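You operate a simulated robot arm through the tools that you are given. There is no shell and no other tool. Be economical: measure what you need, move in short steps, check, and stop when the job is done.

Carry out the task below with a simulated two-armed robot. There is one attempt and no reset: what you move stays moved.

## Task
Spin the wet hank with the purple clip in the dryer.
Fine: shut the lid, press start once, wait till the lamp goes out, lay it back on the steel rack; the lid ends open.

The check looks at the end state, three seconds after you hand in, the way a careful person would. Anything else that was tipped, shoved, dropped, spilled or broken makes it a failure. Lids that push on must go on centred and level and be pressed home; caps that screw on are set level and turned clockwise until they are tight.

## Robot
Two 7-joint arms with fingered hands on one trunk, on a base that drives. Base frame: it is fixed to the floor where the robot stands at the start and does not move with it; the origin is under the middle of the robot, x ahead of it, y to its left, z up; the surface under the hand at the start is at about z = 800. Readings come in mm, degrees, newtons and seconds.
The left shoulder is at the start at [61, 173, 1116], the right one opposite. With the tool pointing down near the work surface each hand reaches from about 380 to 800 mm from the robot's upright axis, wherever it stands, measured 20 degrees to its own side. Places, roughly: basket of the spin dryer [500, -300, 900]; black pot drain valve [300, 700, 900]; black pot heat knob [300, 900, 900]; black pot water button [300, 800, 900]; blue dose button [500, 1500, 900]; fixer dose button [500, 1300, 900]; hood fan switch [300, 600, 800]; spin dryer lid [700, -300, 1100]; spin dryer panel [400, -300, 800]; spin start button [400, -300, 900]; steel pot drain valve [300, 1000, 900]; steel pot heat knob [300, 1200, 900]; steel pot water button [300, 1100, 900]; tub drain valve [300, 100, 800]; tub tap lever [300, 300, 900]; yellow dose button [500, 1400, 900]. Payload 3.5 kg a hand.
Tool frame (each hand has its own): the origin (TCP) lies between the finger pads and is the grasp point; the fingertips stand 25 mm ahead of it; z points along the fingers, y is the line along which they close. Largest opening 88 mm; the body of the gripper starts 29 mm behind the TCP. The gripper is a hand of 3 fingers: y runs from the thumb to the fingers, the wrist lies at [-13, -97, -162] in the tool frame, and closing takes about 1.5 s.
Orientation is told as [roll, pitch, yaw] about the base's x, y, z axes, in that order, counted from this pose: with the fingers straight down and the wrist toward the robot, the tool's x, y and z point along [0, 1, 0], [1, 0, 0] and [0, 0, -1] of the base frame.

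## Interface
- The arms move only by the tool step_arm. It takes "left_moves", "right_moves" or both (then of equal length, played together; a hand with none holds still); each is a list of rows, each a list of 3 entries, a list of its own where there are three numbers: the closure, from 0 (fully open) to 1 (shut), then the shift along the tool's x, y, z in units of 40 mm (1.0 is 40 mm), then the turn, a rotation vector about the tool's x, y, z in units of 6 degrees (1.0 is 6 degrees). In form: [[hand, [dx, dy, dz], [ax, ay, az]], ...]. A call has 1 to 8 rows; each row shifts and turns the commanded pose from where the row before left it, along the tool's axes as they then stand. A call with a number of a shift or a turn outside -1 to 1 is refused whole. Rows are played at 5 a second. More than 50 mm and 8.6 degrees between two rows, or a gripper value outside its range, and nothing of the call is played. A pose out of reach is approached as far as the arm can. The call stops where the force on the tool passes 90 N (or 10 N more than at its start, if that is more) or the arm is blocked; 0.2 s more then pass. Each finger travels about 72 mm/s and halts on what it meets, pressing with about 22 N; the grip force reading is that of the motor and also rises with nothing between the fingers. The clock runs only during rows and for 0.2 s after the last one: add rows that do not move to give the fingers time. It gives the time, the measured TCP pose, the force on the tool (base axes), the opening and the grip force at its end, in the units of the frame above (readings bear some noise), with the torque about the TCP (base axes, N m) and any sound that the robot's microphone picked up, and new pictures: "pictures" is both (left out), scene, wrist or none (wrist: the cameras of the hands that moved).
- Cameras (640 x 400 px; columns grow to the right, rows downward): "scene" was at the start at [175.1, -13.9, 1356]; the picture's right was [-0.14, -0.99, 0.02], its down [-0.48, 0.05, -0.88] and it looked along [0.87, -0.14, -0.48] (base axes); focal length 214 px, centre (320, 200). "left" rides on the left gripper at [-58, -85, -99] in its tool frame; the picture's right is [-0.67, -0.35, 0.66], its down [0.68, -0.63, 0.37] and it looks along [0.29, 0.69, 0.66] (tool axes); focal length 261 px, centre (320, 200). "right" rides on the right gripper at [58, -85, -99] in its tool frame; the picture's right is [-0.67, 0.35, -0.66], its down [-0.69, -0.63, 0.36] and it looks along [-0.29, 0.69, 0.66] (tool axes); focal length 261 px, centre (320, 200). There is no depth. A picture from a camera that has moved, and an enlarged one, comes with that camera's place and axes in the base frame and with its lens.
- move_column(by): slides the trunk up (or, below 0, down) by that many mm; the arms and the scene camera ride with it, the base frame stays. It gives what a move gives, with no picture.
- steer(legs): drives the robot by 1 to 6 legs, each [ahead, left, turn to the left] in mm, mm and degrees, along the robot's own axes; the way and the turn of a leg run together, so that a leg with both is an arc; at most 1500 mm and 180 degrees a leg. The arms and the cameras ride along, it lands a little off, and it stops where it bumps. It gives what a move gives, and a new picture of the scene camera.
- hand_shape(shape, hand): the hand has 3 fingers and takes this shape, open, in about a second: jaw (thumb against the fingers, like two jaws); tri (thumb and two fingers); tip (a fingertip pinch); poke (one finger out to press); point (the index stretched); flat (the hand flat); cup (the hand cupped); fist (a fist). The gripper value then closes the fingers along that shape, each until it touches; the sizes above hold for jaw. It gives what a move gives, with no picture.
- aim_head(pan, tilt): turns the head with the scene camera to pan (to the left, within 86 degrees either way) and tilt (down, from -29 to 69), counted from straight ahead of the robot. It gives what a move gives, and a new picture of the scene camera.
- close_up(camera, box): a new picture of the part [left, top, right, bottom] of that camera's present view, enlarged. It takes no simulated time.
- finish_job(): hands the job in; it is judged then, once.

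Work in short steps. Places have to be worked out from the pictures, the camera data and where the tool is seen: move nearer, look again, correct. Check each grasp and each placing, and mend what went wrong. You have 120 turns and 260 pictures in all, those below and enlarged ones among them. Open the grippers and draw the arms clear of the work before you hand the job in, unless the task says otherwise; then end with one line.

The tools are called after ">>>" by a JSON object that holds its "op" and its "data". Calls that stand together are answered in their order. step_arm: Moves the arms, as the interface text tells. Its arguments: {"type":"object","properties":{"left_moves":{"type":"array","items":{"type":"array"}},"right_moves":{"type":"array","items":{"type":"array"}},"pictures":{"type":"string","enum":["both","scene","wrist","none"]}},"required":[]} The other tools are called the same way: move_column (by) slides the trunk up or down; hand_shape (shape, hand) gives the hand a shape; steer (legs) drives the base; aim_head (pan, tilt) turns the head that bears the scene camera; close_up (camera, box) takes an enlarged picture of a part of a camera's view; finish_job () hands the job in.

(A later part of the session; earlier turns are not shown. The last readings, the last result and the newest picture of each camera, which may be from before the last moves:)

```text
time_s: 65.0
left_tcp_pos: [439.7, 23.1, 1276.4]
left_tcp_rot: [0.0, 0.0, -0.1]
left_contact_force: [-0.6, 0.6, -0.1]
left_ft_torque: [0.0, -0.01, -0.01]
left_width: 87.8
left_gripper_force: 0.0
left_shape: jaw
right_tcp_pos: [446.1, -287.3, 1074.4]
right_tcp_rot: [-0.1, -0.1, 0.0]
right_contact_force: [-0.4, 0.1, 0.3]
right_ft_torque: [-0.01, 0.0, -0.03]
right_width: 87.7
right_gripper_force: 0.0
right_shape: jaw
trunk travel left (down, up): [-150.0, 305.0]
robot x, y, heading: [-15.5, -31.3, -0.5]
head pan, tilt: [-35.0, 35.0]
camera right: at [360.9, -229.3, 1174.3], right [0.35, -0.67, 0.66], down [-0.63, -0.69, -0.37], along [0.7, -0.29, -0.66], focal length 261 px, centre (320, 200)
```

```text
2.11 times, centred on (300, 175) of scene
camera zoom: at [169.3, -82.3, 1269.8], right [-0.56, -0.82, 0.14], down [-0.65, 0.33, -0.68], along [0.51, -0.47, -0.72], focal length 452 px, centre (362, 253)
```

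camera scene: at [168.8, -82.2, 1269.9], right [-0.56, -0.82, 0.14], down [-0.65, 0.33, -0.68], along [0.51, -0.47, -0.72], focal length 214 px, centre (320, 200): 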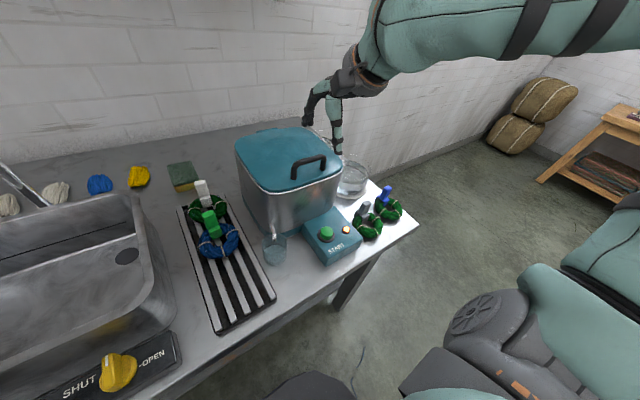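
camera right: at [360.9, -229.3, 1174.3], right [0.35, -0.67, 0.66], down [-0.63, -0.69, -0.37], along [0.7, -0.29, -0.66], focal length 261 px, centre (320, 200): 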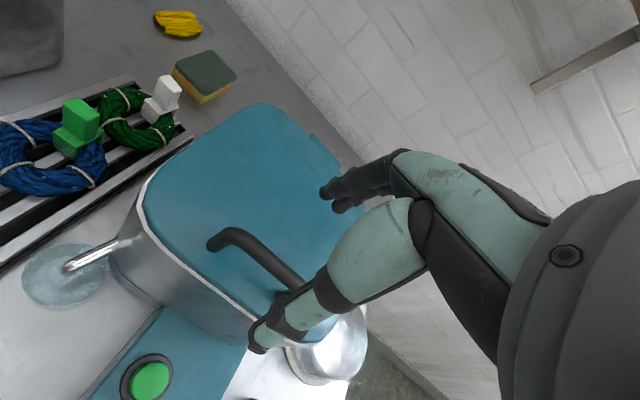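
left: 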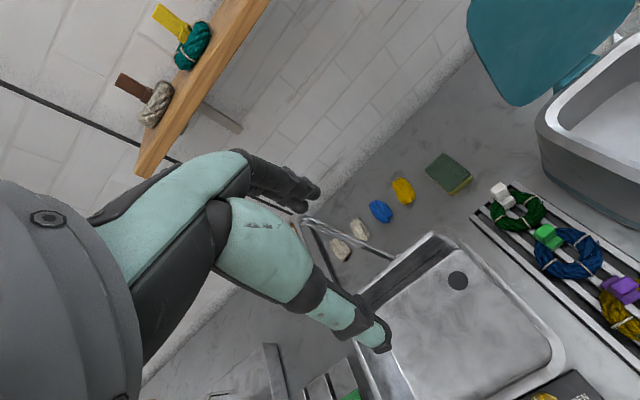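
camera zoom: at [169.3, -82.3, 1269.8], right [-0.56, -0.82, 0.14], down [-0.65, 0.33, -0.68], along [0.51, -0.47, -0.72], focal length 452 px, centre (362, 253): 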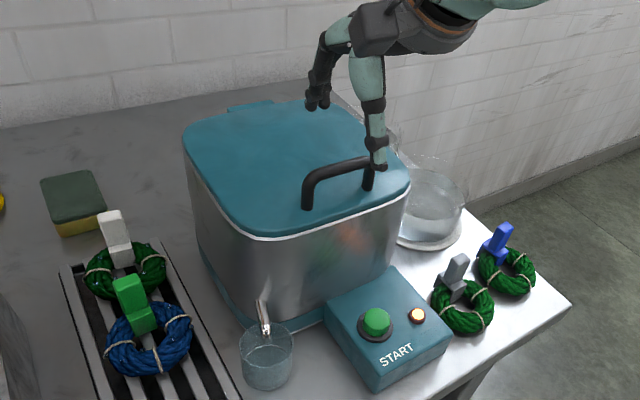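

Bar refined to ≈[435,-284,1020]. Lamp still lit; I wait.

>>> {"op": "step_arm", "data": {"right_moves": [[0, [0, -0.25, 0], [0, 0, 0]], [0, [0, 0, 0], [0, 0, 0]], [0, [0, 0, 0], [0, 0, 0]], [0, [0, 0, 0], [0, 0, 0]], [0, [0, 0, 0], [0, 0, 0]], [0, [0, 0, 0], [0, 0, 0]], [0, [0, 0, 0], [0, 0, 0]], [0, [0, 0, 0], [0, 0, 0]]], "pictures": "none"}}

>>> {"op": "step_arm", "data": {"right_moves": [[0, [0, 0, 0], [0, 0, 0]], [0, [0, 0, 0], [0, 0, 0]], [0, [0, 0, 0], [0, 0, 0]], [0, [0, 0, 0], [0, 0, 0]], [0, [0, 0, 0], [0, 0, 0]], [0, [0, 0, 0], [0, 0, 0]], [0, [0, 0, 0], [0, 0, 0]], [0, [0, 0, 0], [0, 0, 0]]], "pictures": "none"}}

>>> {"op": "step_arm", "data": {"right_moves": [[0, [0, 0, 0], [0, 0, 0]], [0, [0, 0, 0], [0, 0, 0]], [0, [0, 0, 0], [0, 0, 0]], [0, [0, 0, 0], [0, 0, 0]], [0, [0, 0, 0], [0, 0, 0]], [0, [0, 0, 0], [0, 0, 0]], [0, [0, 0, 0], [0, 0, 0]], [0, [0, 0, 0], [0, 0, 0]]], "pictures": "none"}}

>>> {"op": "close_up", "data": {"camera": "scene", "box": [210, 80, 390, 270]}}

```text
time_s: 66.8
left_tcp_pos: [439.4, 21.3, 1276.5]
left_tcp_rot: [-0.1, 0.0, -0.1]
left_contact_force: [-0.7, 0.2, -0.2]
left_ft_torque: [-0.01, 0.0, 0.0]
left_width: 87.6
left_gripper_force: 0.0
left_shape: jaw
right_tcp_pos: [436.0, -287.0, 1075.3]
right_tcp_rot: [0.0, -0.1, 0.0]
right_contact_force: [-0.3, 0.4, -0.2]
right_ft_torque: [0.01, 0.02, 0.0]
right_width: 88.0
right_gripper_force: 0.1
right_shape: jaw
trunk travel left (down, up): [-150.0, 305.0]
robot x, y, heading: [-21.7, -33.5, 0.0]
head pan, tilt: [-35.0, 35.0]
```

```text
time_s: 68.6
left_tcp_pos: [439.5, 22.7, 1275.7]
left_tcp_rot: [0.0, 0.1, -0.1]
left_contact_force: [-0.2, 0.1, -0.7]
left_ft_torque: [0.03, 0.03, -0.03]
left_width: 87.7
left_gripper_force: 0.1
left_shape: jaw
right_tcp_pos: [437.6, -287.5, 1075.6]
right_tcp_rot: [0.0, -0.1, 0.0]
right_contact_force: [0.2, 0.5, 0.4]
right_ft_torque: [0.01, -0.04, -0.01]
right_width: 87.7
right_gripper_force: 0.0
right_shape: jaw
trunk travel left (down, up): [-150.0, 305.0]
robot x, y, heading: [-19.4, -31.7, -0.0]
head pan, tilt: [-35.0, 35.0]
```

```text
time_s: 70.4
left_tcp_pos: [439.3, 23.2, 1277.1]
left_tcp_rot: [-0.1, 0.0, -0.2]
left_contact_force: [-0.1, 0.6, -0.9]
left_ft_torque: [-0.02, -0.03, 0.01]
left_width: 87.6
left_gripper_force: 0.0
left_shape: jaw
right_tcp_pos: [436.0, -287.5, 1075.2]
right_tcp_rot: [-0.1, -0.1, 0.0]
right_contact_force: [-0.2, -0.8, 0.3]
right_ft_torque: [-0.03, 0.01, -0.01]
right_width: 88.1
right_gripper_force: 0.0
right_shape: jaw
trunk travel left (down, up): [-150.0, 305.0]
robot x, y, heading: [-16.7, -30.8, -0.0]
head pan, tilt: [-35.0, 35.0]
```

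```text
2.11 times, centred on (300, 175) of scene
camera zoom: at [169.3, -82.2, 1269.8], right [-0.56, -0.82, 0.14], down [-0.65, 0.33, -0.68], along [0.51, -0.47, -0.72], focal length 452 px, centre (362, 253)
```

zoom: 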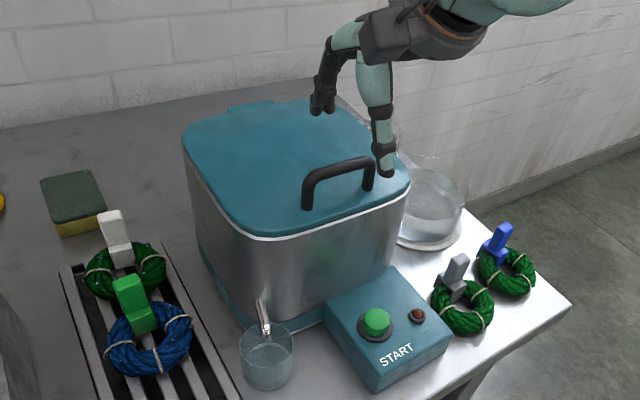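

The lamp has gone out. I shift slightly and lower around the bar to z≈1040.

>>> {"op": "step_arm", "data": {"right_moves": [[0, [0.15, 0.12, 0.4], [0, 0, 0]], [0, [0, 0, 0.45], [0, 0, 0]], [0, [0, 0, 0], [0, 0, 0]]], "pictures": "wrist"}}

>>> {"op": "close_up", "data": {"camera": "scene", "box": [250, 90, 370, 190]}}

```text
time_s: 71.2
left_tcp_pos: [440.9, 22.3, 1276.7]
left_tcp_rot: [0.0, -0.1, -0.1]
left_contact_force: [0.5, 0.0, 0.1]
left_ft_torque: [0.0, 0.02, -0.01]
left_width: 87.5
left_gripper_force: 0.0
left_shape: jaw
right_tcp_pos: [441.5, -280.5, 1041.5]
right_tcp_rot: [0.1, -0.1, 0.0]
right_contact_force: [0.3, 0.5, 0.6]
right_ft_torque: [0.0, 0.0, -0.02]
right_width: 88.1
right_gripper_force: 0.1
right_shape: jaw
trunk travel left (down, up): [-150.0, 305.0]
robot x, y, heading: [-19.6, -28.1, -0.1]
head pan, tilt: [-35.0, 35.0]
camera right: at [357.1, -221.7, 1140.3], right [0.35, -0.67, 0.66], down [-0.63, -0.69, -0.37], along [0.7, -0.29, -0.66], focal length 261 px, centre (320, 200)
```

right: 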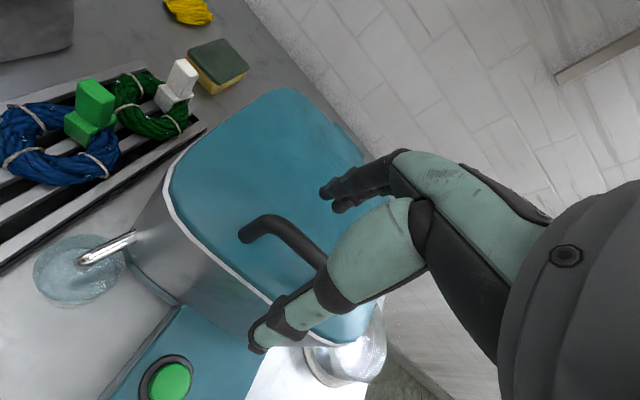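

```text
4.00 times, centred on (310, 140) of scene
camera zoom: at [169.0, -82.2, 1269.9], right [-0.56, -0.82, 0.14], down [-0.65, 0.33, -0.68], along [0.51, -0.47, -0.72], focal length 858 px, centre (360, 440)
```

zoom: 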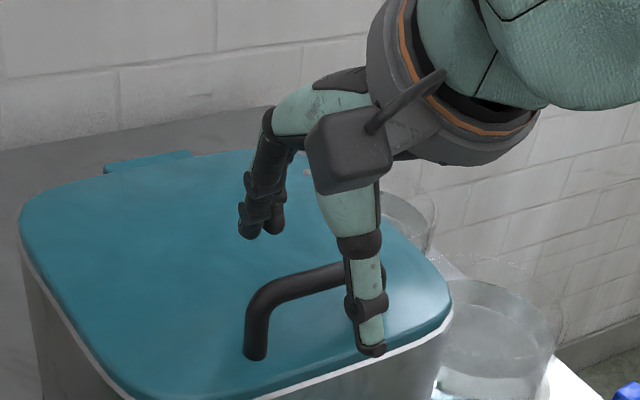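

Bar triangulates consistently near [433,-284,1027]. I lower 14 mm, shift −6 mm in x, and close gently.

>>> {"op": "step_arm", "data": {"right_moves": [[0, [-0.05, -0.15, 0.35], [0, 0, 0]], [0, [0, 0, 0], [0, 0, 0]], [0.5, [0, 0, 0], [0, 0, 0]], [0.8, [0, 0, 0], [0, 0, 0]], [1, [0, 0, 0], [0, 0, 0]], [1, [0, 0, 0], [0, 0, 0]], [1, [0, 0, 0], [0, 0, 0]], [1, [0, 0, 0], [0, 0, 0]]], "pictures": "wrist"}}

>>> {"op": "close_up", "data": {"camera": "scene", "box": [250, 90, 370, 190]}}

```text
time_s: 73.0
left_tcp_pos: [439.3, 22.2, 1276.1]
left_tcp_rot: [-0.1, 0.0, -0.1]
left_contact_force: [0.2, 0.7, 0.4]
left_ft_torque: [-0.01, 0.01, 0.02]
left_width: 87.5
left_gripper_force: 0.0
left_shape: jaw
right_tcp_pos: [436.5, -283.4, 1027.6]
right_tcp_rot: [0.0, -0.1, 0.0]
right_contact_force: [-1.6, -0.4, -0.4]
right_ft_torque: [0.03, -0.01, -0.01]
right_width: 2.4
right_gripper_force: 21.8
right_shape: jaw
trunk travel left (down, up): [-150.0, 305.0]
robot x, y, heading: [-19.0, -32.1, -0.1]
head pan, tilt: [-35.0, 35.0]
camera right: at [351.4, -224.7, 1127.0], right [0.35, -0.67, 0.66], down [-0.63, -0.69, -0.37], along [0.7, -0.29, -0.66], focal length 261 px, centre (320, 200)
```

right: 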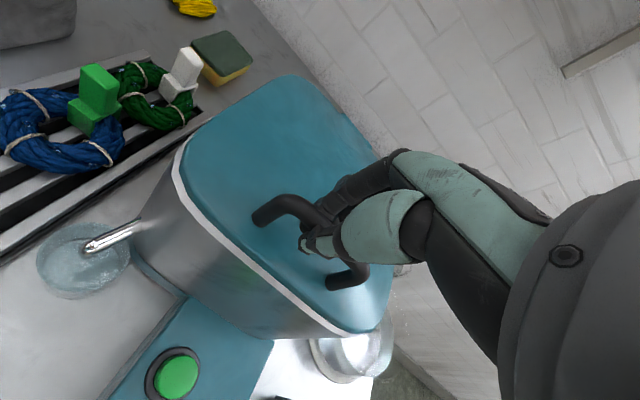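

```text
4.00 times, centred on (310, 140) of scene
camera zoom: at [169.0, -82.3, 1269.9], right [-0.56, -0.82, 0.14], down [-0.65, 0.33, -0.68], along [0.51, -0.47, -0.72], focal length 858 px, centre (360, 440)
```

zoom: 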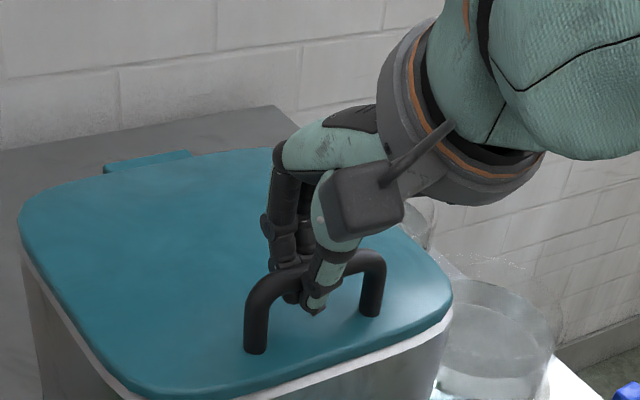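

The fingers have closed around and under the bar. I lift along the hinge arc for the first ~15°.

>>> {"op": "step_arm", "data": {"right_moves": [[1, [0, 0.15, -0.45], [0, 0, 0]], [1, [0, 0.18, -0.45], [0, 0, 0]], [1, [0, 0.22, -0.42], [0, 0, 0]], [1, [0, 0, 0], [0, 0, 0]]], "pictures": "wrist"}}

>>> {"op": "close_up", "data": {"camera": "scene", "box": [210, 60, 390, 210]}}

```text
time_s: 74.0
left_tcp_pos: [439.2, 21.8, 1276.9]
left_tcp_rot: [-0.1, -0.1, -0.1]
left_contact_force: [-0.1, 0.3, 0.4]
left_ft_torque: [0.03, -0.03, -0.04]
left_width: 87.6
left_gripper_force: 0.2
left_shape: jaw
right_tcp_pos: [457.2, -282.1, 1080.7]
right_tcp_rot: [0.0, 0.0, 0.0]
right_contact_force: [-2.5, -4.0, 0.5]
right_ft_torque: [-0.03, 0.05, -0.11]
right_width: 2.3
right_gripper_force: 22.1
right_shape: jaw
trunk travel left (down, up): [-150.0, 305.0]
robot x, y, heading: [-15.6, -30.7, -0.3]
head pan, tilt: [-35.0, 35.0]
camera right: at [372.6, -223.9, 1180.5], right [0.35, -0.67, 0.66], down [-0.63, -0.69, -0.37], along [0.7, -0.29, -0.66], focal length 261 px, centre (320, 200)
```

right: 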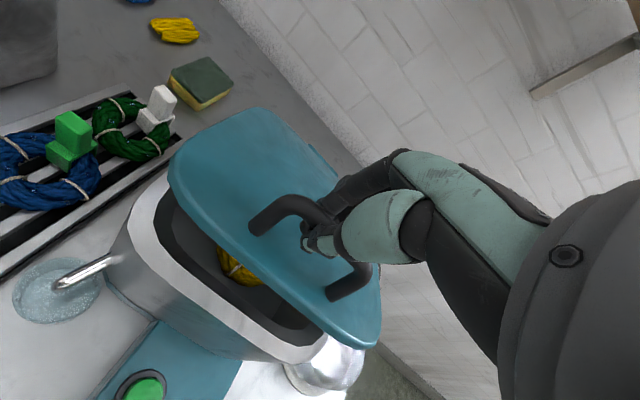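

```text
2.67 times, centred on (300, 135) of scene
camera zoom: at [168.7, -83.3, 1269.9], right [-0.56, -0.82, 0.14], down [-0.65, 0.33, -0.68], along [0.51, -0.47, -0.72], focal length 572 px, centre (373, 373)
```

zoom: 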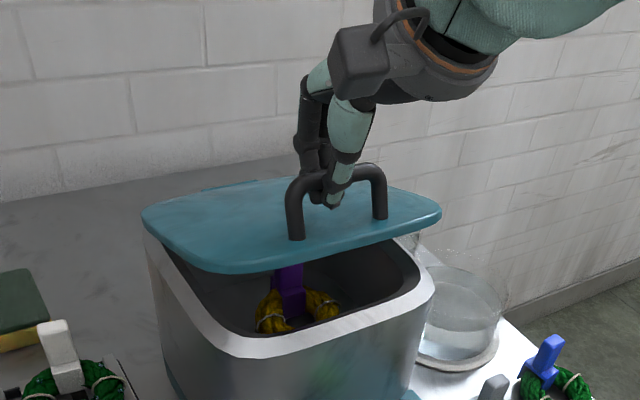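

Lifting well with low forces; the lid is ~15° up. Continue to ~45° while pitching the hand forward.

>>> {"op": "step_arm", "data": {"right_moves": [[1, [0, 0.39, -0.6], [-1, 0, 0]], [1, [0, 0.52, -0.49], [-1, 0, 0]], [1, [0, 0.62, -0.36], [-1, 0, 0]], [1, [0, 0.69, -0.2], [-1, 0, 0]], [1, [0, 0, 0], [0, 0, 0]]], "pictures": "wrist"}}

>>> {"op": "close_up", "data": {"camera": "scene", "box": [210, 20, 390, 190]}}

```text
time_s: 75.2
left_tcp_pos: [447.6, 22.0, 1271.6]
left_tcp_rot: [0.0, 0.5, -0.1]
left_contact_force: [-0.7, 0.4, 0.1]
left_ft_torque: [0.01, -0.03, -0.01]
left_width: 87.4
left_gripper_force: 0.1
left_shape: jaw
right_tcp_pos: [545.9, -282.8, 1156.4]
right_tcp_rot: [-0.1, -23.6, 0.0]
right_contact_force: [12.6, 3.1, -35.2]
right_ft_torque: [0.02, 0.79, -0.04]
right_width: 1.3
right_gripper_force: 22.0
right_shape: jaw
trunk travel left (down, up): [-150.0, 305.0]
robot x, y, heading: [-15.9, -32.0, 0.1]
head pan, tilt: [-35.0, 35.0]
camera right: at [428.6, -225.0, 1213.2], right [0.06, -0.67, 0.74], down [-0.43, -0.69, -0.59], along [0.9, -0.29, -0.33], focal length 261 px, centre (320, 200)
```

right: 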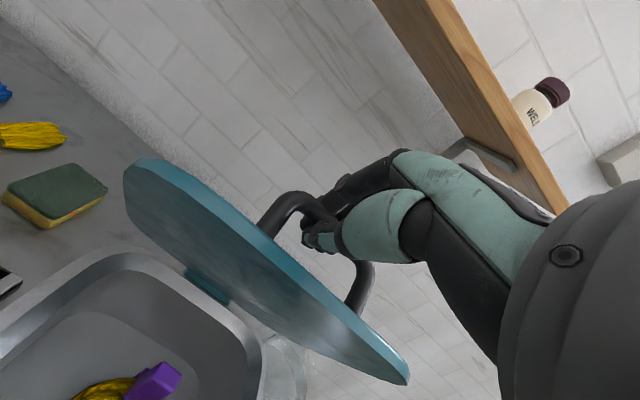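

```text
2.35 times, centred on (300, 105) of scene
camera zoom: at [177.7, -83.5, 1267.9], right [-0.56, -0.82, 0.14], down [-0.66, 0.33, -0.68], along [0.51, -0.47, -0.72], focal length 505 px, centre (367, 424)
```

zoom: 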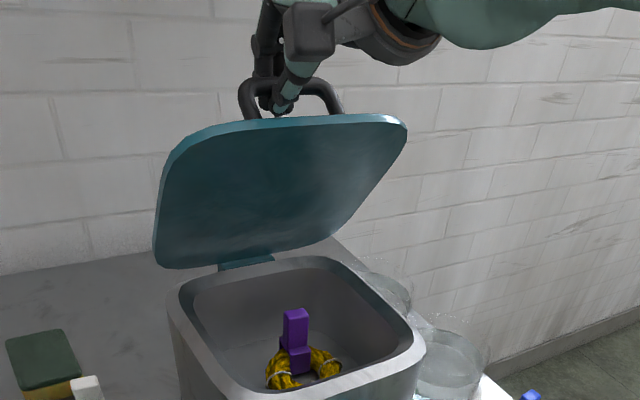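

Force pulls toward the hinge, so my radius was slightly large; refit hinge ≈[628,980], r≈197. I continue with corrected arc to about vertical.

>>> {"op": "step_arm", "data": {"right_moves": [[1, [0, 0.74, 0.11], [-1, 0, 0]], [1, [0, 0.73, 0.23], [-1, 0, 0]], [1, [0, 0, 0], [0, 0, 0]]], "pictures": "wrist"}}

>>> {"op": "close_up", "data": {"camera": "scene", "box": [210, 0, 390, 170]}}

```text
time_s: 76.0
left_tcp_pos: [447.4, 21.0, 1274.3]
left_tcp_rot: [0.2, 0.3, -0.1]
left_contact_force: [-0.6, 1.0, 0.7]
left_ft_torque: [-0.03, -0.03, -0.04]
left_width: 87.4
left_gripper_force: 0.1
left_shape: jaw
right_tcp_pos: [602.4, -283.1, 1170.2]
right_tcp_rot: [0.2, -35.6, -0.1]
right_contact_force: [3.0, 1.4, -41.8]
right_ft_torque: [0.03, 0.84, -0.01]
right_width: 0.0
right_gripper_force: 21.9
right_shape: jaw
trunk travel left (down, up): [-150.0, 305.0]
robot x, y, heading: [-18.8, -31.7, -0.2]
head pan, tilt: [-35.0, 35.0]
camera right: at [475.9, -224.9, 1201.8], right [-0.1, -0.67, 0.73], down [-0.3, -0.68, -0.67], along [0.95, -0.28, -0.13], focal length 261 px, centre (320, 200)
```

right: 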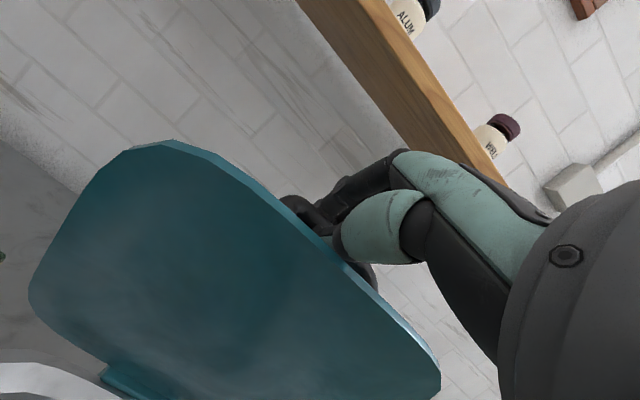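

```text
2.35 times, centred on (300, 85) of scene
camera zoom: at [176.4, -84.4, 1268.3], right [-0.56, -0.82, 0.14], down [-0.66, 0.33, -0.68], along [0.51, -0.47, -0.72], focal length 505 px, centre (367, 471)
```

zoom: 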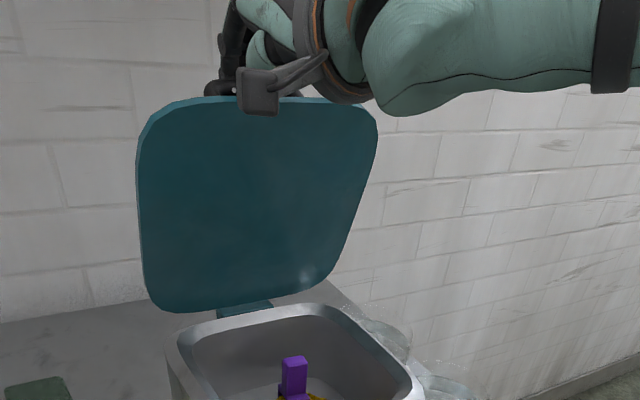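

Still some downward pull; the lid is ~75° open. Next steps advance with slight lowering.

>>> {"op": "step_arm", "data": {"right_moves": [[1, [0, -0.1, 0.15], [0, 0, 0]], [1, [0, 0.45, 0.55], [-0.5, 0, 0]], [1, [0, 0.4, 0.5], [0, 0, 0]], [1, [0, 0, 0], [0, 0, 0]]], "pictures": "wrist"}}

>>> {"op": "close_up", "data": {"camera": "scene", "box": [210, 0, 390, 170]}}

```text
time_s: 77.0
left_tcp_pos: [425.2, 23.1, 1283.9]
left_tcp_rot: [-0.1, -0.9, -0.1]
left_contact_force: [0.6, -0.2, -0.1]
left_ft_torque: [0.02, -0.01, 0.0]
left_width: 87.6
left_gripper_force: 0.1
left_shape: jaw
right_tcp_pos: [635.2, -281.5, 1171.4]
right_tcp_rot: [0.1, -40.4, -0.1]
right_contact_force: [-19.2, -10.8, 59.9]
right_ft_torque: [0.48, 3.41, 0.06]
right_width: 0.1
right_gripper_force: 22.3
right_shape: jaw
trunk travel left (down, up): [-150.0, 305.0]
robot x, y, heading: [-17.5, -31.2, -0.5]
head pan, tilt: [-35.0, 35.0]
camera right: at [506.9, -223.4, 1191.7], right [-0.16, -0.67, 0.72], down [-0.24, -0.68, -0.69], along [0.96, -0.29, -0.05], focal length 261 px, centre (320, 200)
```

right: 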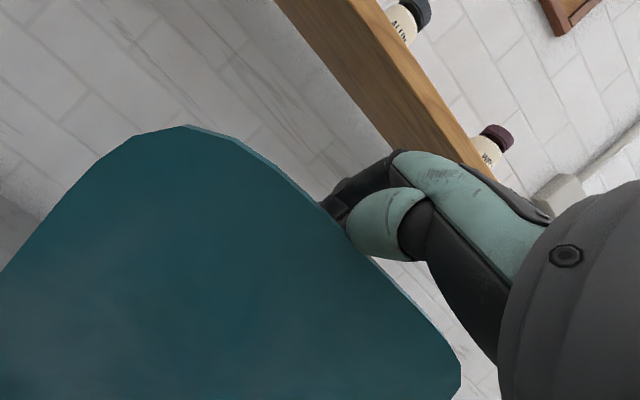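

```text
2.35 times, centred on (300, 85) of scene
camera zoom: at [154.7, -81.6, 1273.4], right [-0.56, -0.82, 0.13], down [-0.64, 0.33, -0.69], along [0.52, -0.47, -0.71], focal length 505 px, centre (367, 471)
```

zoom: 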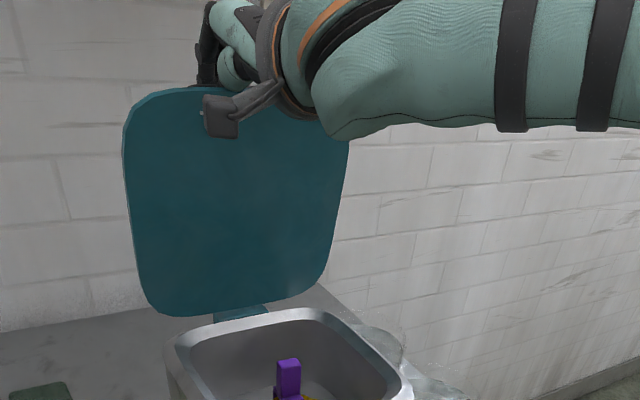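

Now the palm presses on the lid's top edge (+60 N). Relieve by raising ~12 mm, then push forward in smaller steps.

>>> {"op": "step_arm", "data": {"right_moves": [[1, [0, 0.2, -0.23], [0, 0, 0]], [1, [0, 0.29, 0.2], [0, 0, 0]], [1, [0, 0.29, 0.22], [0, 0, 0]], [1, [0, 0, 0], [0, 0, 0]]], "pictures": "wrist"}}

>>> {"op": "close_up", "data": {"camera": "scene", "box": [210, 0, 390, 170]}}

```text
time_s: 78.0
left_tcp_pos: [432.2, 23.0, 1278.5]
left_tcp_rot: [-0.1, -0.4, -0.1]
left_contact_force: [-0.6, -0.3, -0.5]
left_ft_torque: [0.0, 0.02, 0.03]
left_width: 87.5
left_gripper_force: 0.0
left_shape: jaw
right_tcp_pos: [670.9, -280.5, 1176.4]
right_tcp_rot: [0.0, -39.5, 0.1]
right_contact_force: [-11.5, -3.1, 32.2]
right_ft_torque: [0.23, 3.14, 0.05]
right_width: 0.2
right_gripper_force: 21.6
right_shape: jaw
trunk travel left (down, up): [-150.0, 305.0]
robot x, y, heading: [-19.0, -29.6, -0.1]
head pan, tilt: [-35.0, 35.0]
camera right: at [542.7, -223.4, 1199.1], right [-0.15, -0.67, 0.73], down [-0.25, -0.69, -0.68], along [0.96, -0.28, -0.07], focal length 261 px, centre (320, 200)
```

right: 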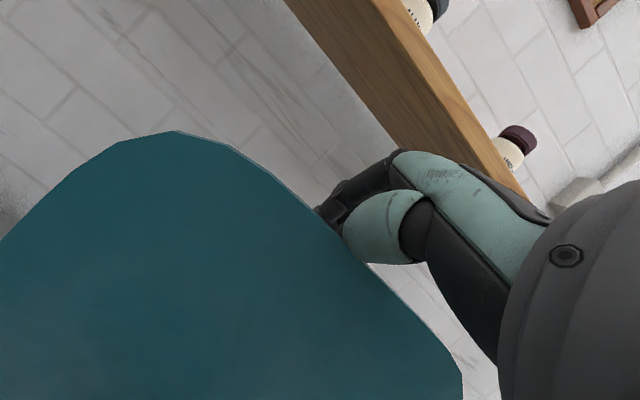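

```text
2.35 times, centred on (300, 85) of scene
camera zoom: at [161.8, -81.5, 1271.1], right [-0.56, -0.82, 0.14], down [-0.65, 0.33, -0.69], along [0.52, -0.47, -0.72], focal length 505 px, centre (367, 471)
```

zoom: 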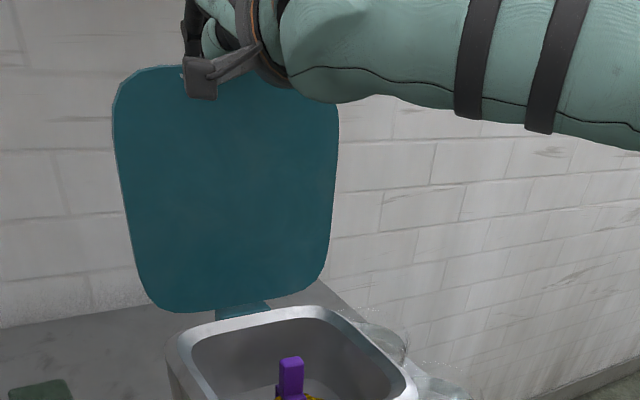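

Pressure eased; the lid is about vertical. Push on another ~20 mm, slightly up.

>>> {"op": "step_arm", "data": {"right_moves": [[1, [0, 0.3, 0.05], [0, 0, 0]], [1, [0, 0.25, 0.2], [0, 0, 0]], [1, [0, 0, 0], [0, 0, 0]]], "pictures": "none"}}

>>> {"op": "close_up", "data": {"camera": "scene", "box": [210, 0, 390, 170]}}

```text
time_s: 78.8
left_tcp_pos: [439.2, 27.1, 1276.9]
left_tcp_rot: [-0.2, -0.1, -0.1]
left_contact_force: [1.1, 0.7, 0.0]
left_ft_torque: [-0.01, 0.0, -0.01]
left_width: 87.7
left_gripper_force: 0.1
left_shape: jaw
right_tcp_pos: [686.7, -284.0, 1178.3]
right_tcp_rot: [-0.3, -39.0, 0.3]
right_contact_force: [-9.6, 12.4, 2.5]
right_ft_torque: [-0.04, 2.04, -0.38]
right_width: 0.0
right_gripper_force: 22.0
right_shape: jaw
right hand out of reach, approached as far as the arm can: row 1, 2
trunk travel left (down, up): [-150.0, 305.0]
robot x, y, heading: [-19.4, -27.2, 0.0]
head pan, tilt: [-35.0, 35.0]
```

```text
2.35 times, centred on (300, 85) of scene
camera zoom: at [167.5, -78.4, 1270.0], right [-0.56, -0.82, 0.14], down [-0.65, 0.33, -0.68], along [0.51, -0.47, -0.72], focal length 505 px, centre (367, 471)
```

zoom: 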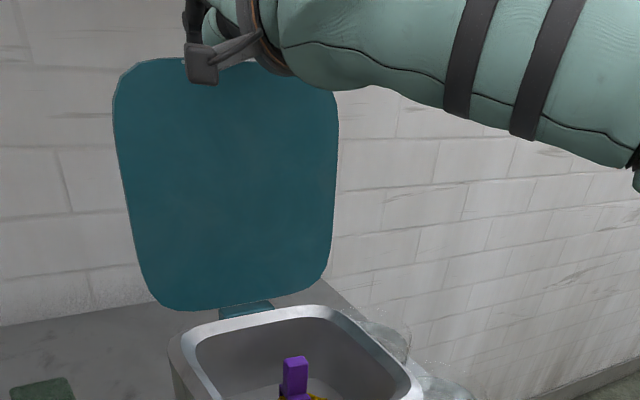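

Out of arm reach at x=687. I nudge the base forward 15 mm to push the lid fully to its stop.

>>> {"op": "steer", "data": {"legs": [[15, 0, 0]]}}

>>> {"op": "step_arm", "data": {"right_moves": [[1, [0, 0, 0], [0, 0, 0]], [1, [0, 0, 0], [0, 0, 0]]], "pictures": "wrist"}}

```text
time_s: 79.5
left_tcp_pos: [452.0, 25.8, 1275.7]
left_tcp_rot: [-0.2, -0.1, -0.1]
left_contact_force: [-0.5, -0.6, 0.3]
left_ft_torque: [0.01, 0.02, 0.04]
left_width: 87.6
left_gripper_force: 0.0
left_shape: jaw
right_tcp_pos: [701.8, -286.7, 1178.9]
right_tcp_rot: [-0.2, -39.1, 0.2]
right_contact_force: [-10.0, 11.0, 1.0]
right_ft_torque: [0.06, 2.24, -0.33]
right_width: 0.0
right_gripper_force: 22.1
right_shape: jaw
trunk travel left (down, up): [-150.0, 305.0]
robot x, y, heading: [-4.8, -33.8, -0.2]
head pan, tilt: [-35.0, 35.0]
camera scene: at [182.3, -79.5, 1270.2], right [-0.56, -0.82, 0.14], down [-0.65, 0.33, -0.68], along [0.51, -0.47, -0.72], focal length 214 px, centre (320, 200)
```

scene: 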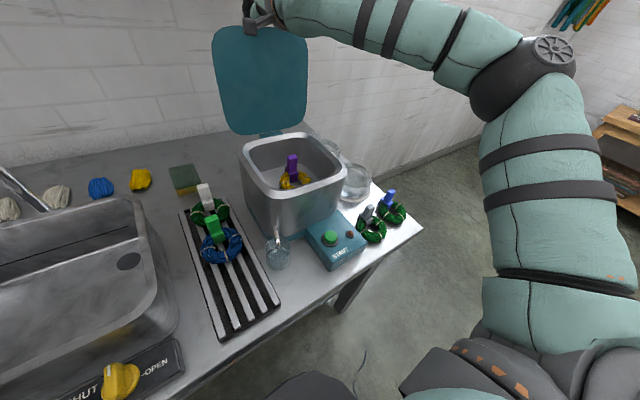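

```text
time_s: 80.2
left_tcp_pos: [452.8, 25.3, 1276.3]
left_tcp_rot: [-0.1, -0.1, 0.0]
left_contact_force: [-0.4, -0.2, -0.1]
left_ft_torque: [0.02, 0.01, -0.01]
left_width: 87.6
left_gripper_force: 0.0
left_shape: jaw
right_tcp_pos: [701.8, -285.1, 1178.0]
right_tcp_rot: [-0.1, -39.2, 0.2]
right_contact_force: [-9.2, 9.0, 0.1]
right_ft_torque: [0.05, 2.05, -0.28]
right_width: 0.3
right_gripper_force: 22.0
right_shape: jaw
trunk travel left (down, up): [-150.0, 305.0]
robot x, y, heading: [-6.4, -30.2, -0.4]
head pan, tilt: [-35.0, 35.0]
camera right: at [572.9, -227.2, 1202.3], right [-0.14, -0.67, 0.73], down [-0.26, -0.69, -0.68], along [0.96, -0.28, -0.07], focal length 261 px, centre (320, 200)
```

right: 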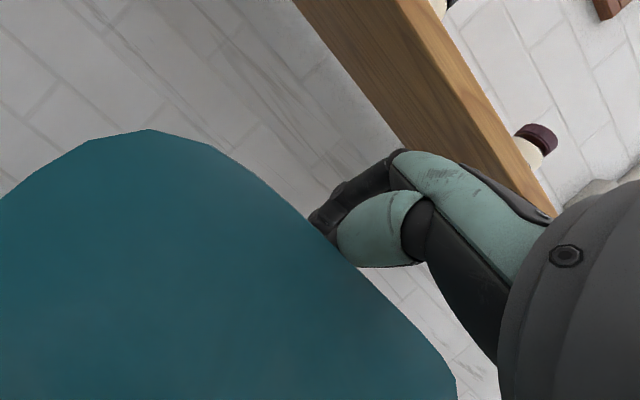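

The lid should now be leaning back past vertical. I release partially and watch whether it stays.

>>> {"op": "step_arm", "data": {"right_moves": [[0.8, [0, 0, 0], [0, 0, 0]], [0.7, [0, 0, 0], [0, 0, 0]], [0.65, [0, 0, 0], [0, 0, 0]], [0.65, [0, 0, 0], [0, 0, 0]]], "pictures": "both"}}

```text
time_s: 81.2
left_tcp_pos: [443.6, 27.4, 1281.6]
left_tcp_rot: [-0.3, -0.6, -0.1]
left_contact_force: [-0.1, -0.7, -0.2]
left_ft_torque: [0.01, 0.01, 0.01]
left_width: 87.8
left_gripper_force: 0.0
left_shape: jaw
right_tcp_pos: [690.9, -282.3, 1190.5]
right_tcp_rot: [0.0, -40.2, 0.2]
right_contact_force: [-1.9, 4.8, 64.5]
right_ft_torque: [0.23, 3.7, -0.16]
right_width: 50.4
right_gripper_force: 0.0
right_shape: jaw
trunk travel left (down, up): [-150.0, 305.0]
robot x, y, heading: [-4.4, -32.3, 0.1]
head pan, tilt: [-35.0, 35.0]
camera scene: at [173.2, -77.4, 1272.4], right [-0.56, -0.82, 0.14], down [-0.65, 0.33, -0.69], along [0.52, -0.47, -0.71], focal length 214 px, centre (320, 200)
camera right: at [563.8, -224.9, 1212.2], right [-0.15, -0.67, 0.73], down [-0.24, -0.69, -0.68], along [0.96, -0.28, -0.06], focal length 261 px, centre (320, 200)
```

scene: 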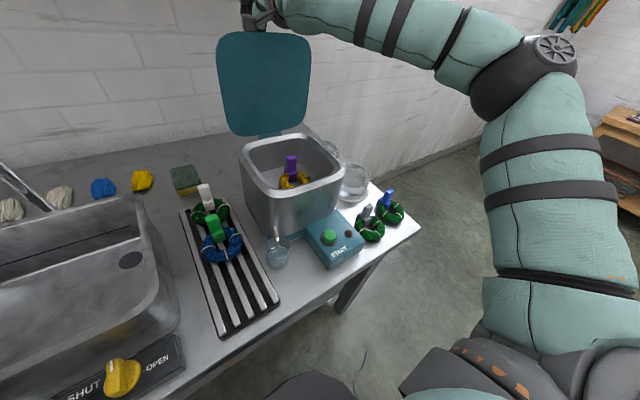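
right: 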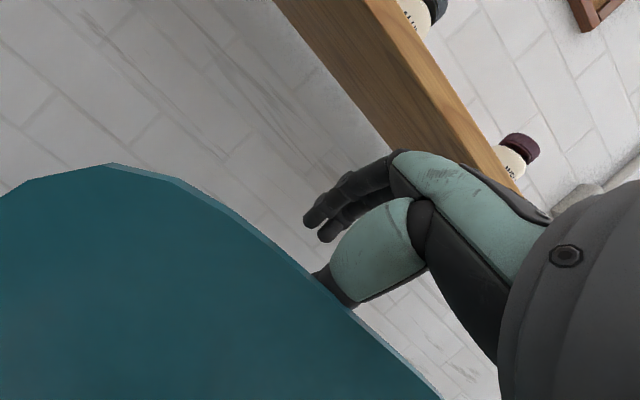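

The thumb now presses on the lid; I lift straight up to clear it.

>>> {"op": "step_arm", "data": {"right_moves": [[0.65, [0, 0.32, -0.38], [0, 0, 0]], [0.65, [0, 0.32, -0.38], [0, 0, 0]], [0.65, [0, 0.32, -0.38], [0, 0, 0]], [0.65, [0, 0, 0], [0, 0, 0]]], "pictures": "both"}}

```text
time_s: 82.2
left_tcp_pos: [457.4, 23.5, 1275.4]
left_tcp_rot: [-0.1, 0.2, -0.1]
left_contact_force: [0.1, -0.5, -0.7]
left_ft_torque: [0.0, 0.04, -0.01]
left_width: 87.7
left_gripper_force: 0.1
left_shape: jaw
right_tcp_pos: [703.6, -310.7, 1230.1]
right_tcp_rot: [-0.1, -38.9, 0.1]
right_contact_force: [-1.0, -0.1, 0.4]
right_ft_torque: [-0.02, -0.03, 0.01]
right_width: 31.1
right_gripper_force: 0.0
right_shape: jaw
right hand out of reach, approached as far as the arm can: row 1, 2, 3
trunk travel left (down, up): [-150.0, 305.0]
robot x, y, heading: [-3.6, -31.2, -0.3]
head pan, tilt: [-35.0, 35.0]
camera scene: at [186.2, -82.1, 1269.3], right [-0.56, -0.82, 0.14], down [-0.65, 0.33, -0.68], along [0.51, -0.47, -0.72], focal length 214 px, centre (320, 200)
camera right: at [574.7, -252.6, 1254.3], right [-0.14, -0.67, 0.73], down [-0.26, -0.69, -0.68], along [0.96, -0.29, -0.08], focal length 261 px, centre (320, 200)
```

scene: 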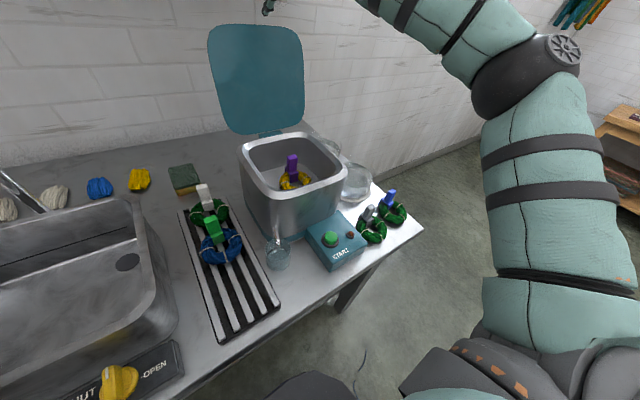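
right: 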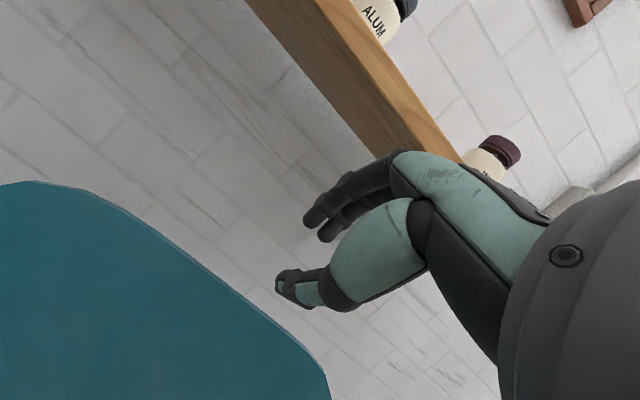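

The hand is free and the lid stays open. I retract horizontally toward the robot above the lid.

>>> {"op": "step_arm", "data": {"right_moves": [[0.65, [0, -0.38, -0.42], [0, 0, 0]], [0.65, [0, -0.8, -0.65], [0, 0, 0]], [0.65, [0, -0.8, -0.65], [0, 0, 0]], [0.65, [0, -0.8, -0.65], [0, 0, 0]], [0.65, [0, -0.8, -0.65], [0, 0, 0]], [0.65, [0, 0, 0], [0, 0, 0]]], "pictures": "scene"}}

```text
time_s: 83.5
left_tcp_pos: [454.1, 23.4, 1274.9]
left_tcp_rot: [-0.1, 0.0, -0.1]
left_contact_force: [0.2, 0.3, 0.1]
left_ft_torque: [0.01, 0.01, 0.0]
left_width: 87.7
left_gripper_force: 0.1
left_shape: jaw
right_tcp_pos: [514.4, -312.0, 1234.0]
right_tcp_rot: [-0.1, -39.0, 0.0]
right_contact_force: [0.2, 0.0, -0.8]
right_ft_torque: [0.02, 0.03, 0.02]
right_width: 30.9
right_gripper_force: 0.1
right_shape: jaw
trunk travel left (down, up): [-150.0, 305.0]
robot x, y, heading: [0.1, -29.7, 0.0]
head pan, tilt: [-35.0, 35.0]
camera scene: at [184.8, -81.9, 1269.7], right [-0.56, -0.82, 0.14], down [-0.65, 0.33, -0.68], along [0.51, -0.47, -0.72], focal length 214 px, centre (320, 200)
```

scene: 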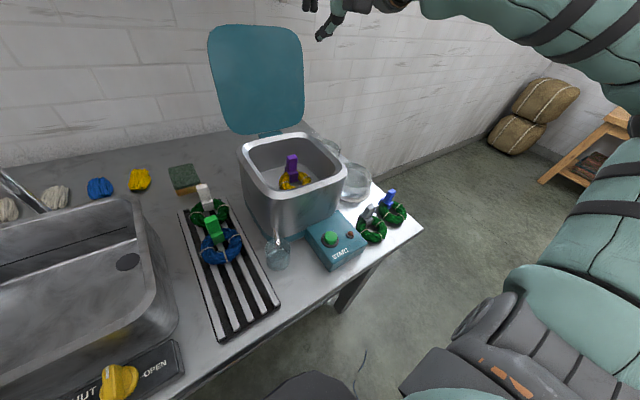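

Lid is fully open and the lamp is dark. I rotate the hand back to straight down, then lower the trunk and zoom on the basket.

>>> {"op": "step_arm", "data": {"right_moves": [[0.3, [0, 0, 0], [1, 0, 0]], [0.3, [0, 0, 0], [1, 0, 0]], [0.3, [0, 0, 0], [1, 0, 0]], [0.3, [0, 0, 0], [1, 0, 0]], [0.3, [0, 0, 0], [1, 0, 0]], [0.3, [0, 0, 0], [1, 0, 0]], [0.3, [0, 0, 0], [0.5, 0, 0]], [0.3, [0, 0, 0.5], [0, 0, 0]]], "pictures": "none"}}

>>> {"op": "move_column", "data": {"by": -50}}

>>> {"op": "steer", "data": {"legs": [[-30, 0, 0]]}}

>>> {"op": "close_up", "data": {"camera": "scene", "box": [230, 60, 370, 220]}}

```text
time_s: 85.3
left_tcp_pos: [454.4, 22.7, 1276.6]
left_tcp_rot: [0.0, 0.0, -0.1]
left_contact_force: [-0.6, -0.3, -0.5]
left_ft_torque: [-0.02, 0.01, 0.01]
left_width: 87.8
left_gripper_force: 0.1
left_shape: jaw
right_tcp_pos: [513.7, -311.5, 1215.4]
right_tcp_rot: [-0.1, 0.0, 0.0]
right_contact_force: [-0.1, -0.2, 0.1]
right_ft_torque: [-0.01, -0.03, 0.0]
right_width: 61.6
right_gripper_force: 0.1
right_shape: jaw
trunk travel left (down, up): [-150.0, 305.0]
robot x, y, heading: [-1.9, -33.1, -0.1]
head pan, tilt: [-35.0, 35.0]
```

```text
time_s: 86.3
left_tcp_pos: [452.5, 22.5, 1226.7]
left_tcp_rot: [0.0, -0.2, 0.0]
left_contact_force: [-0.3, -0.8, -0.3]
left_ft_torque: [0.0, -0.01, -0.03]
left_width: 87.4
left_gripper_force: 0.0
left_shape: jaw
right_tcp_pos: [510.7, -310.8, 1165.0]
right_tcp_rot: [-0.1, 0.0, 0.0]
right_contact_force: [-0.2, -0.1, 1.2]
right_ft_torque: [0.0, 0.0, 0.0]
right_width: 61.4
right_gripper_force: 0.1
right_shape: jaw
trunk travel left (down, up): [-100.0, 355.0]
robot x, y, heading: [-4.2, -31.0, -0.1]
head pan, tilt: [-35.0, 35.0]
```

```text
time_s: 87.1
left_tcp_pos: [427.6, 23.7, 1224.3]
left_tcp_rot: [0.1, 0.1, 0.0]
left_contact_force: [0.8, -0.2, 0.3]
left_ft_torque: [0.0, 0.01, 0.01]
left_width: 87.4
left_gripper_force: 0.0
left_shape: jaw
right_tcp_pos: [487.9, -310.0, 1162.9]
right_tcp_rot: [0.0, 0.1, 0.1]
right_contact_force: [-0.4, -0.8, -0.3]
right_ft_torque: [-0.01, 0.05, -0.02]
right_width: 61.3
right_gripper_force: 0.0
right_shape: jaw
trunk travel left (down, up): [-100.0, 355.0]
robot x, y, heading: [-35.7, -32.4, -0.0]
head pan, tilt: [-35.0, 35.0]
camera scene: at [198.9, -82.3, 1197.7], right [-0.54, -0.82, 0.19], down [-0.71, 0.33, -0.62], along [0.45, -0.47, -0.76], focal length 214 px, centre (320, 200)
```

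scene: 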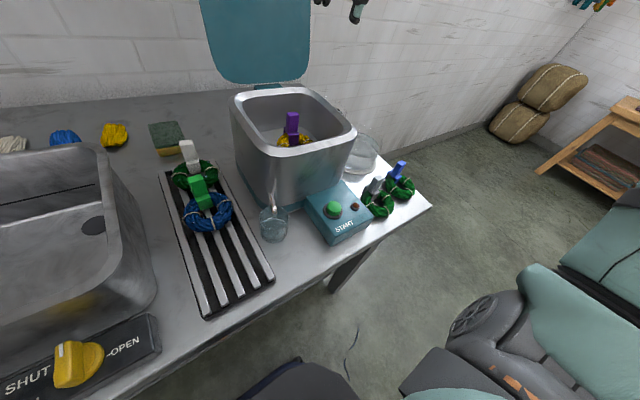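

```text
2.50 times, centred on (300, 140) of scene
camera zoom: at [198.9, -82.3, 1197.7], right [-0.54, -0.82, 0.19], down [-0.71, 0.33, -0.62], along [0.45, -0.47, -0.76], focal length 536 px, centre (370, 350)
```

zoom: 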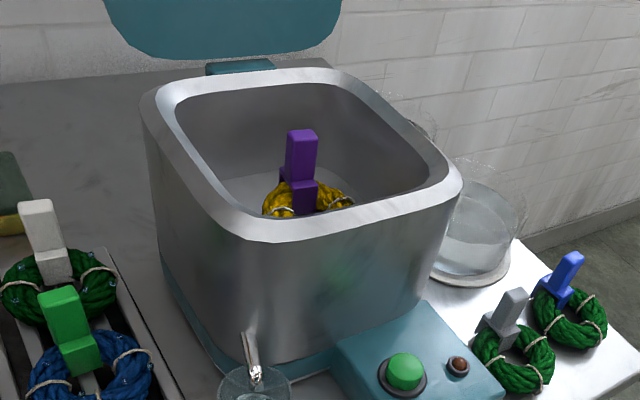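

The clip appears unmoved; go to above [555,-305] at z≈1080 and verify with the wrist camera.

>>> {"op": "step_arm", "data": {"right_moves": [[0.3, [0.06, 0.85, 0.3], [0, 0, 0]], [0.3, [0.06, 0.82, 0.3], [0, 0, 0]], [0.3, [0, 0, 0.8], [0, 0, 0]], [0.3, [0, 0, 0.6], [0, 0, 0]], [0.3, [0, 0, 0], [0, 0, 0]]], "pictures": "wrist"}}

>>> {"op": "close_up", "data": {"camera": "right", "box": [100, 200, 340, 400]}}

>>> {"op": "close_up", "data": {"camera": "scene", "box": [230, 60, 370, 220]}}

```text
time_s: 88.3
left_tcp_pos: [424.5, 22.8, 1225.6]
left_tcp_rot: [0.0, 0.0, -0.1]
left_contact_force: [0.2, -0.1, -0.6]
left_ft_torque: [-0.03, 0.0, -0.01]
left_width: 87.7
left_gripper_force: 0.1
left_shape: jaw
right_tcp_pos: [553.9, -305.9, 1085.4]
right_tcp_rot: [-0.1, 0.0, 0.0]
right_contact_force: [0.5, 0.6, 0.3]
right_ft_torque: [-0.01, 0.02, 0.0]
right_width: 61.3
right_gripper_force: 0.1
right_shape: jaw
trunk travel left (down, up): [-100.0, 355.0]
robot x, y, heading: [-34.2, -26.9, -0.2]
head pan, tilt: [-35.0, 35.0]
camera right: at [468.9, -248.2, 1184.1], right [0.35, -0.67, 0.66], down [-0.63, -0.69, -0.37], along [0.7, -0.28, -0.66], focal length 261 px, centre (320, 200)
```

right: 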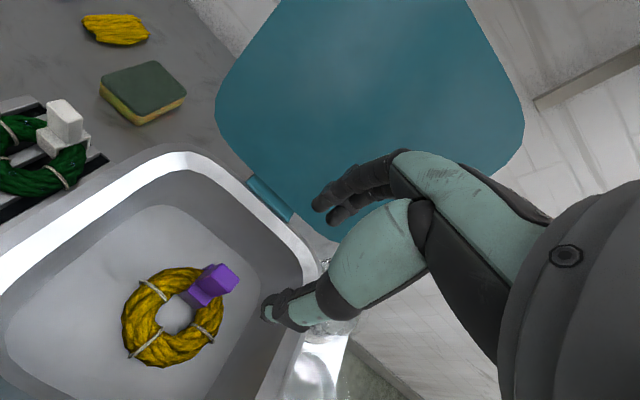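

```text
2.00 times, centred on (220, 300) of right
camera zoom: at [468.9, -248.2, 1184.1], right [0.35, -0.67, 0.66], down [-0.63, -0.69, -0.37], along [0.7, -0.28, -0.66], focal length 521 px, centre (520, 0)
```

zoom: 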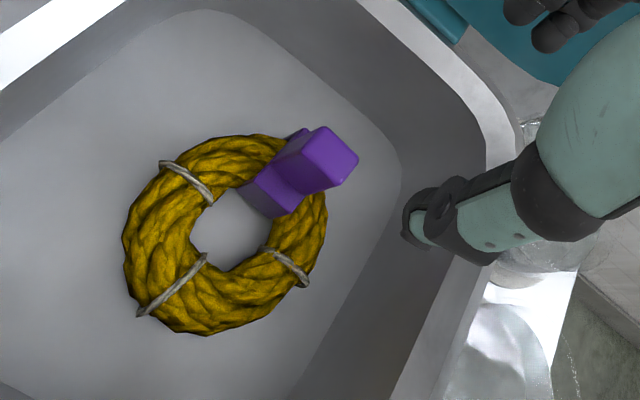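

```text
2.50 times, centred on (300, 140) of scene
camera zoom: at [195.5, -82.2, 1198.8], right [-0.54, -0.82, 0.19], down [-0.71, 0.33, -0.62], along [0.45, -0.47, -0.76], focal length 536 px, centre (370, 350)
```

zoom: 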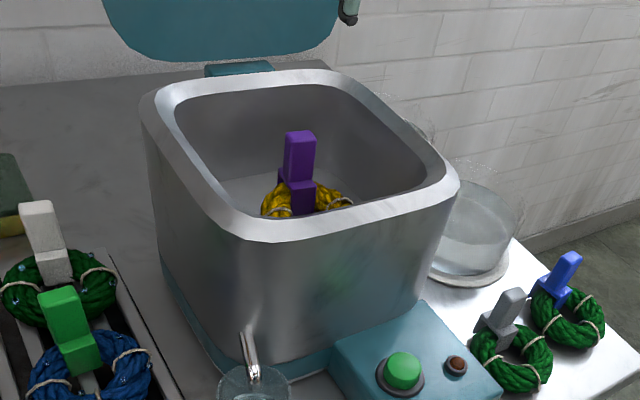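

The hank looks dry (no droplets) and hasn't moved: clip top ≈[557,-301,957]. Lower around it.

>>> {"op": "step_arm", "data": {"right_moves": [[0.45, [0.08, 0.05, 0.8], [0, 0, 0]], [0.45, [0, 0, 0.9], [0, 0, 0]], [0.45, [0, 0, 0.8], [0, 0, 0]], [0.45, [0, 0, 0.7], [0, 0, 0]], [0.45, [0, 0, 0], [0, 0, 0]], [0.45, [0, 0, 0], [0, 0, 0]]], "pictures": "wrist"}}

>>> {"op": "close_up", "data": {"camera": "scene", "box": [230, 60, 370, 220]}}

```text
time_s: 89.7
left_tcp_pos: [425.9, 22.4, 1225.2]
left_tcp_rot: [0.0, 0.0, -0.2]
left_contact_force: [-1.1, 0.0, 0.1]
left_ft_torque: [-0.01, 0.02, 0.02]
left_width: 87.6
left_gripper_force: 0.0
left_shape: jaw
right_tcp_pos: [554.5, -302.6, 955.8]
right_tcp_rot: [0.0, -0.1, 0.0]
right_contact_force: [-1.4, 0.4, 0.5]
right_ft_torque: [0.0, 0.01, 0.01]
right_width: 49.0
right_gripper_force: 0.1
right_shape: jaw
trunk travel left (down, up): [-100.0, 355.0]
robot x, y, heading: [-34.3, -32.2, -0.1]
head pan, tilt: [-35.0, 35.0]
camera right: at [469.0, -244.9, 1055.8], right [0.35, -0.67, 0.66], down [-0.63, -0.69, -0.37], along [0.69, -0.28, -0.66], focal length 261 px, centre (320, 200)
```

right: 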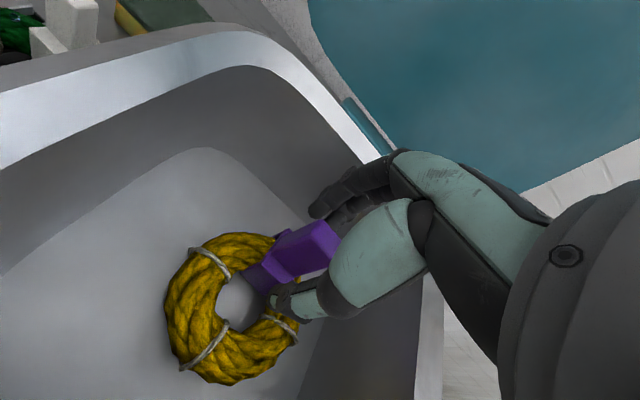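

```text
2.50 times, centred on (300, 140) of scene
camera zoom: at [195.9, -82.2, 1198.7], right [-0.54, -0.82, 0.19], down [-0.71, 0.33, -0.62], along [0.45, -0.47, -0.76], focal length 536 px, centre (370, 350)
```

zoom: 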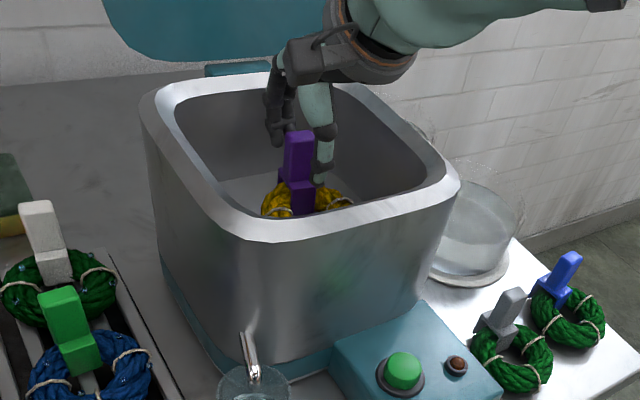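

Aligned as before. Lower 4 mm more and close.

>>> {"op": "step_arm", "data": {"right_moves": [[0.45, [0, 0, 0.1], [0, 0, 0]], [0.7, [0, 0, 0], [0, 0, 0]], [1, [0, 0, 0], [0, 0, 0]], [1, [0, 0, 0], [0, 0, 0]], [1, [0, 0, 0], [0, 0, 0]], [1, [0, 0, 0], [0, 0, 0]], [1, [0, 0, -0.3], [0, 0, 0]], [1, [0, 0, 0], [0, 0, 0]]], "pictures": "wrist"}}

```text
time_s: 91.5
left_tcp_pos: [426.3, 23.2, 1225.3]
left_tcp_rot: [0.0, -0.1, -0.1]
left_contact_force: [-0.7, 0.1, 1.1]
left_ft_torque: [-0.02, 0.04, -0.03]
left_width: 88.0
left_gripper_force: 0.1
left_shape: jaw
right_tcp_pos: [552.9, -303.5, 965.3]
right_tcp_rot: [0.0, 0.1, 0.0]
right_contact_force: [0.6, -0.1, -0.3]
right_ft_torque: [0.0, -0.04, 0.04]
right_width: 10.5
right_gripper_force: 22.0
right_shape: jaw
trunk travel left (down, up): [-100.0, 355.0]
robot x, y, heading: [-32.3, -32.6, -0.1]
head pan, tilt: [-35.0, 35.0]
camera right: at [468.6, -245.2, 1064.4], right [0.35, -0.67, 0.66], down [-0.63, -0.69, -0.37], along [0.69, -0.28, -0.66], focal length 261 px, centre (320, 200)
```

right: 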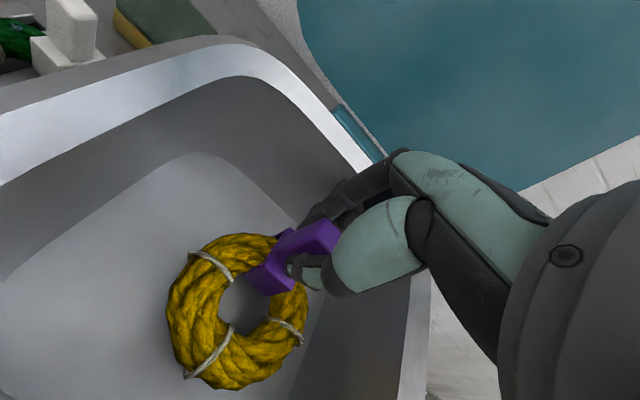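

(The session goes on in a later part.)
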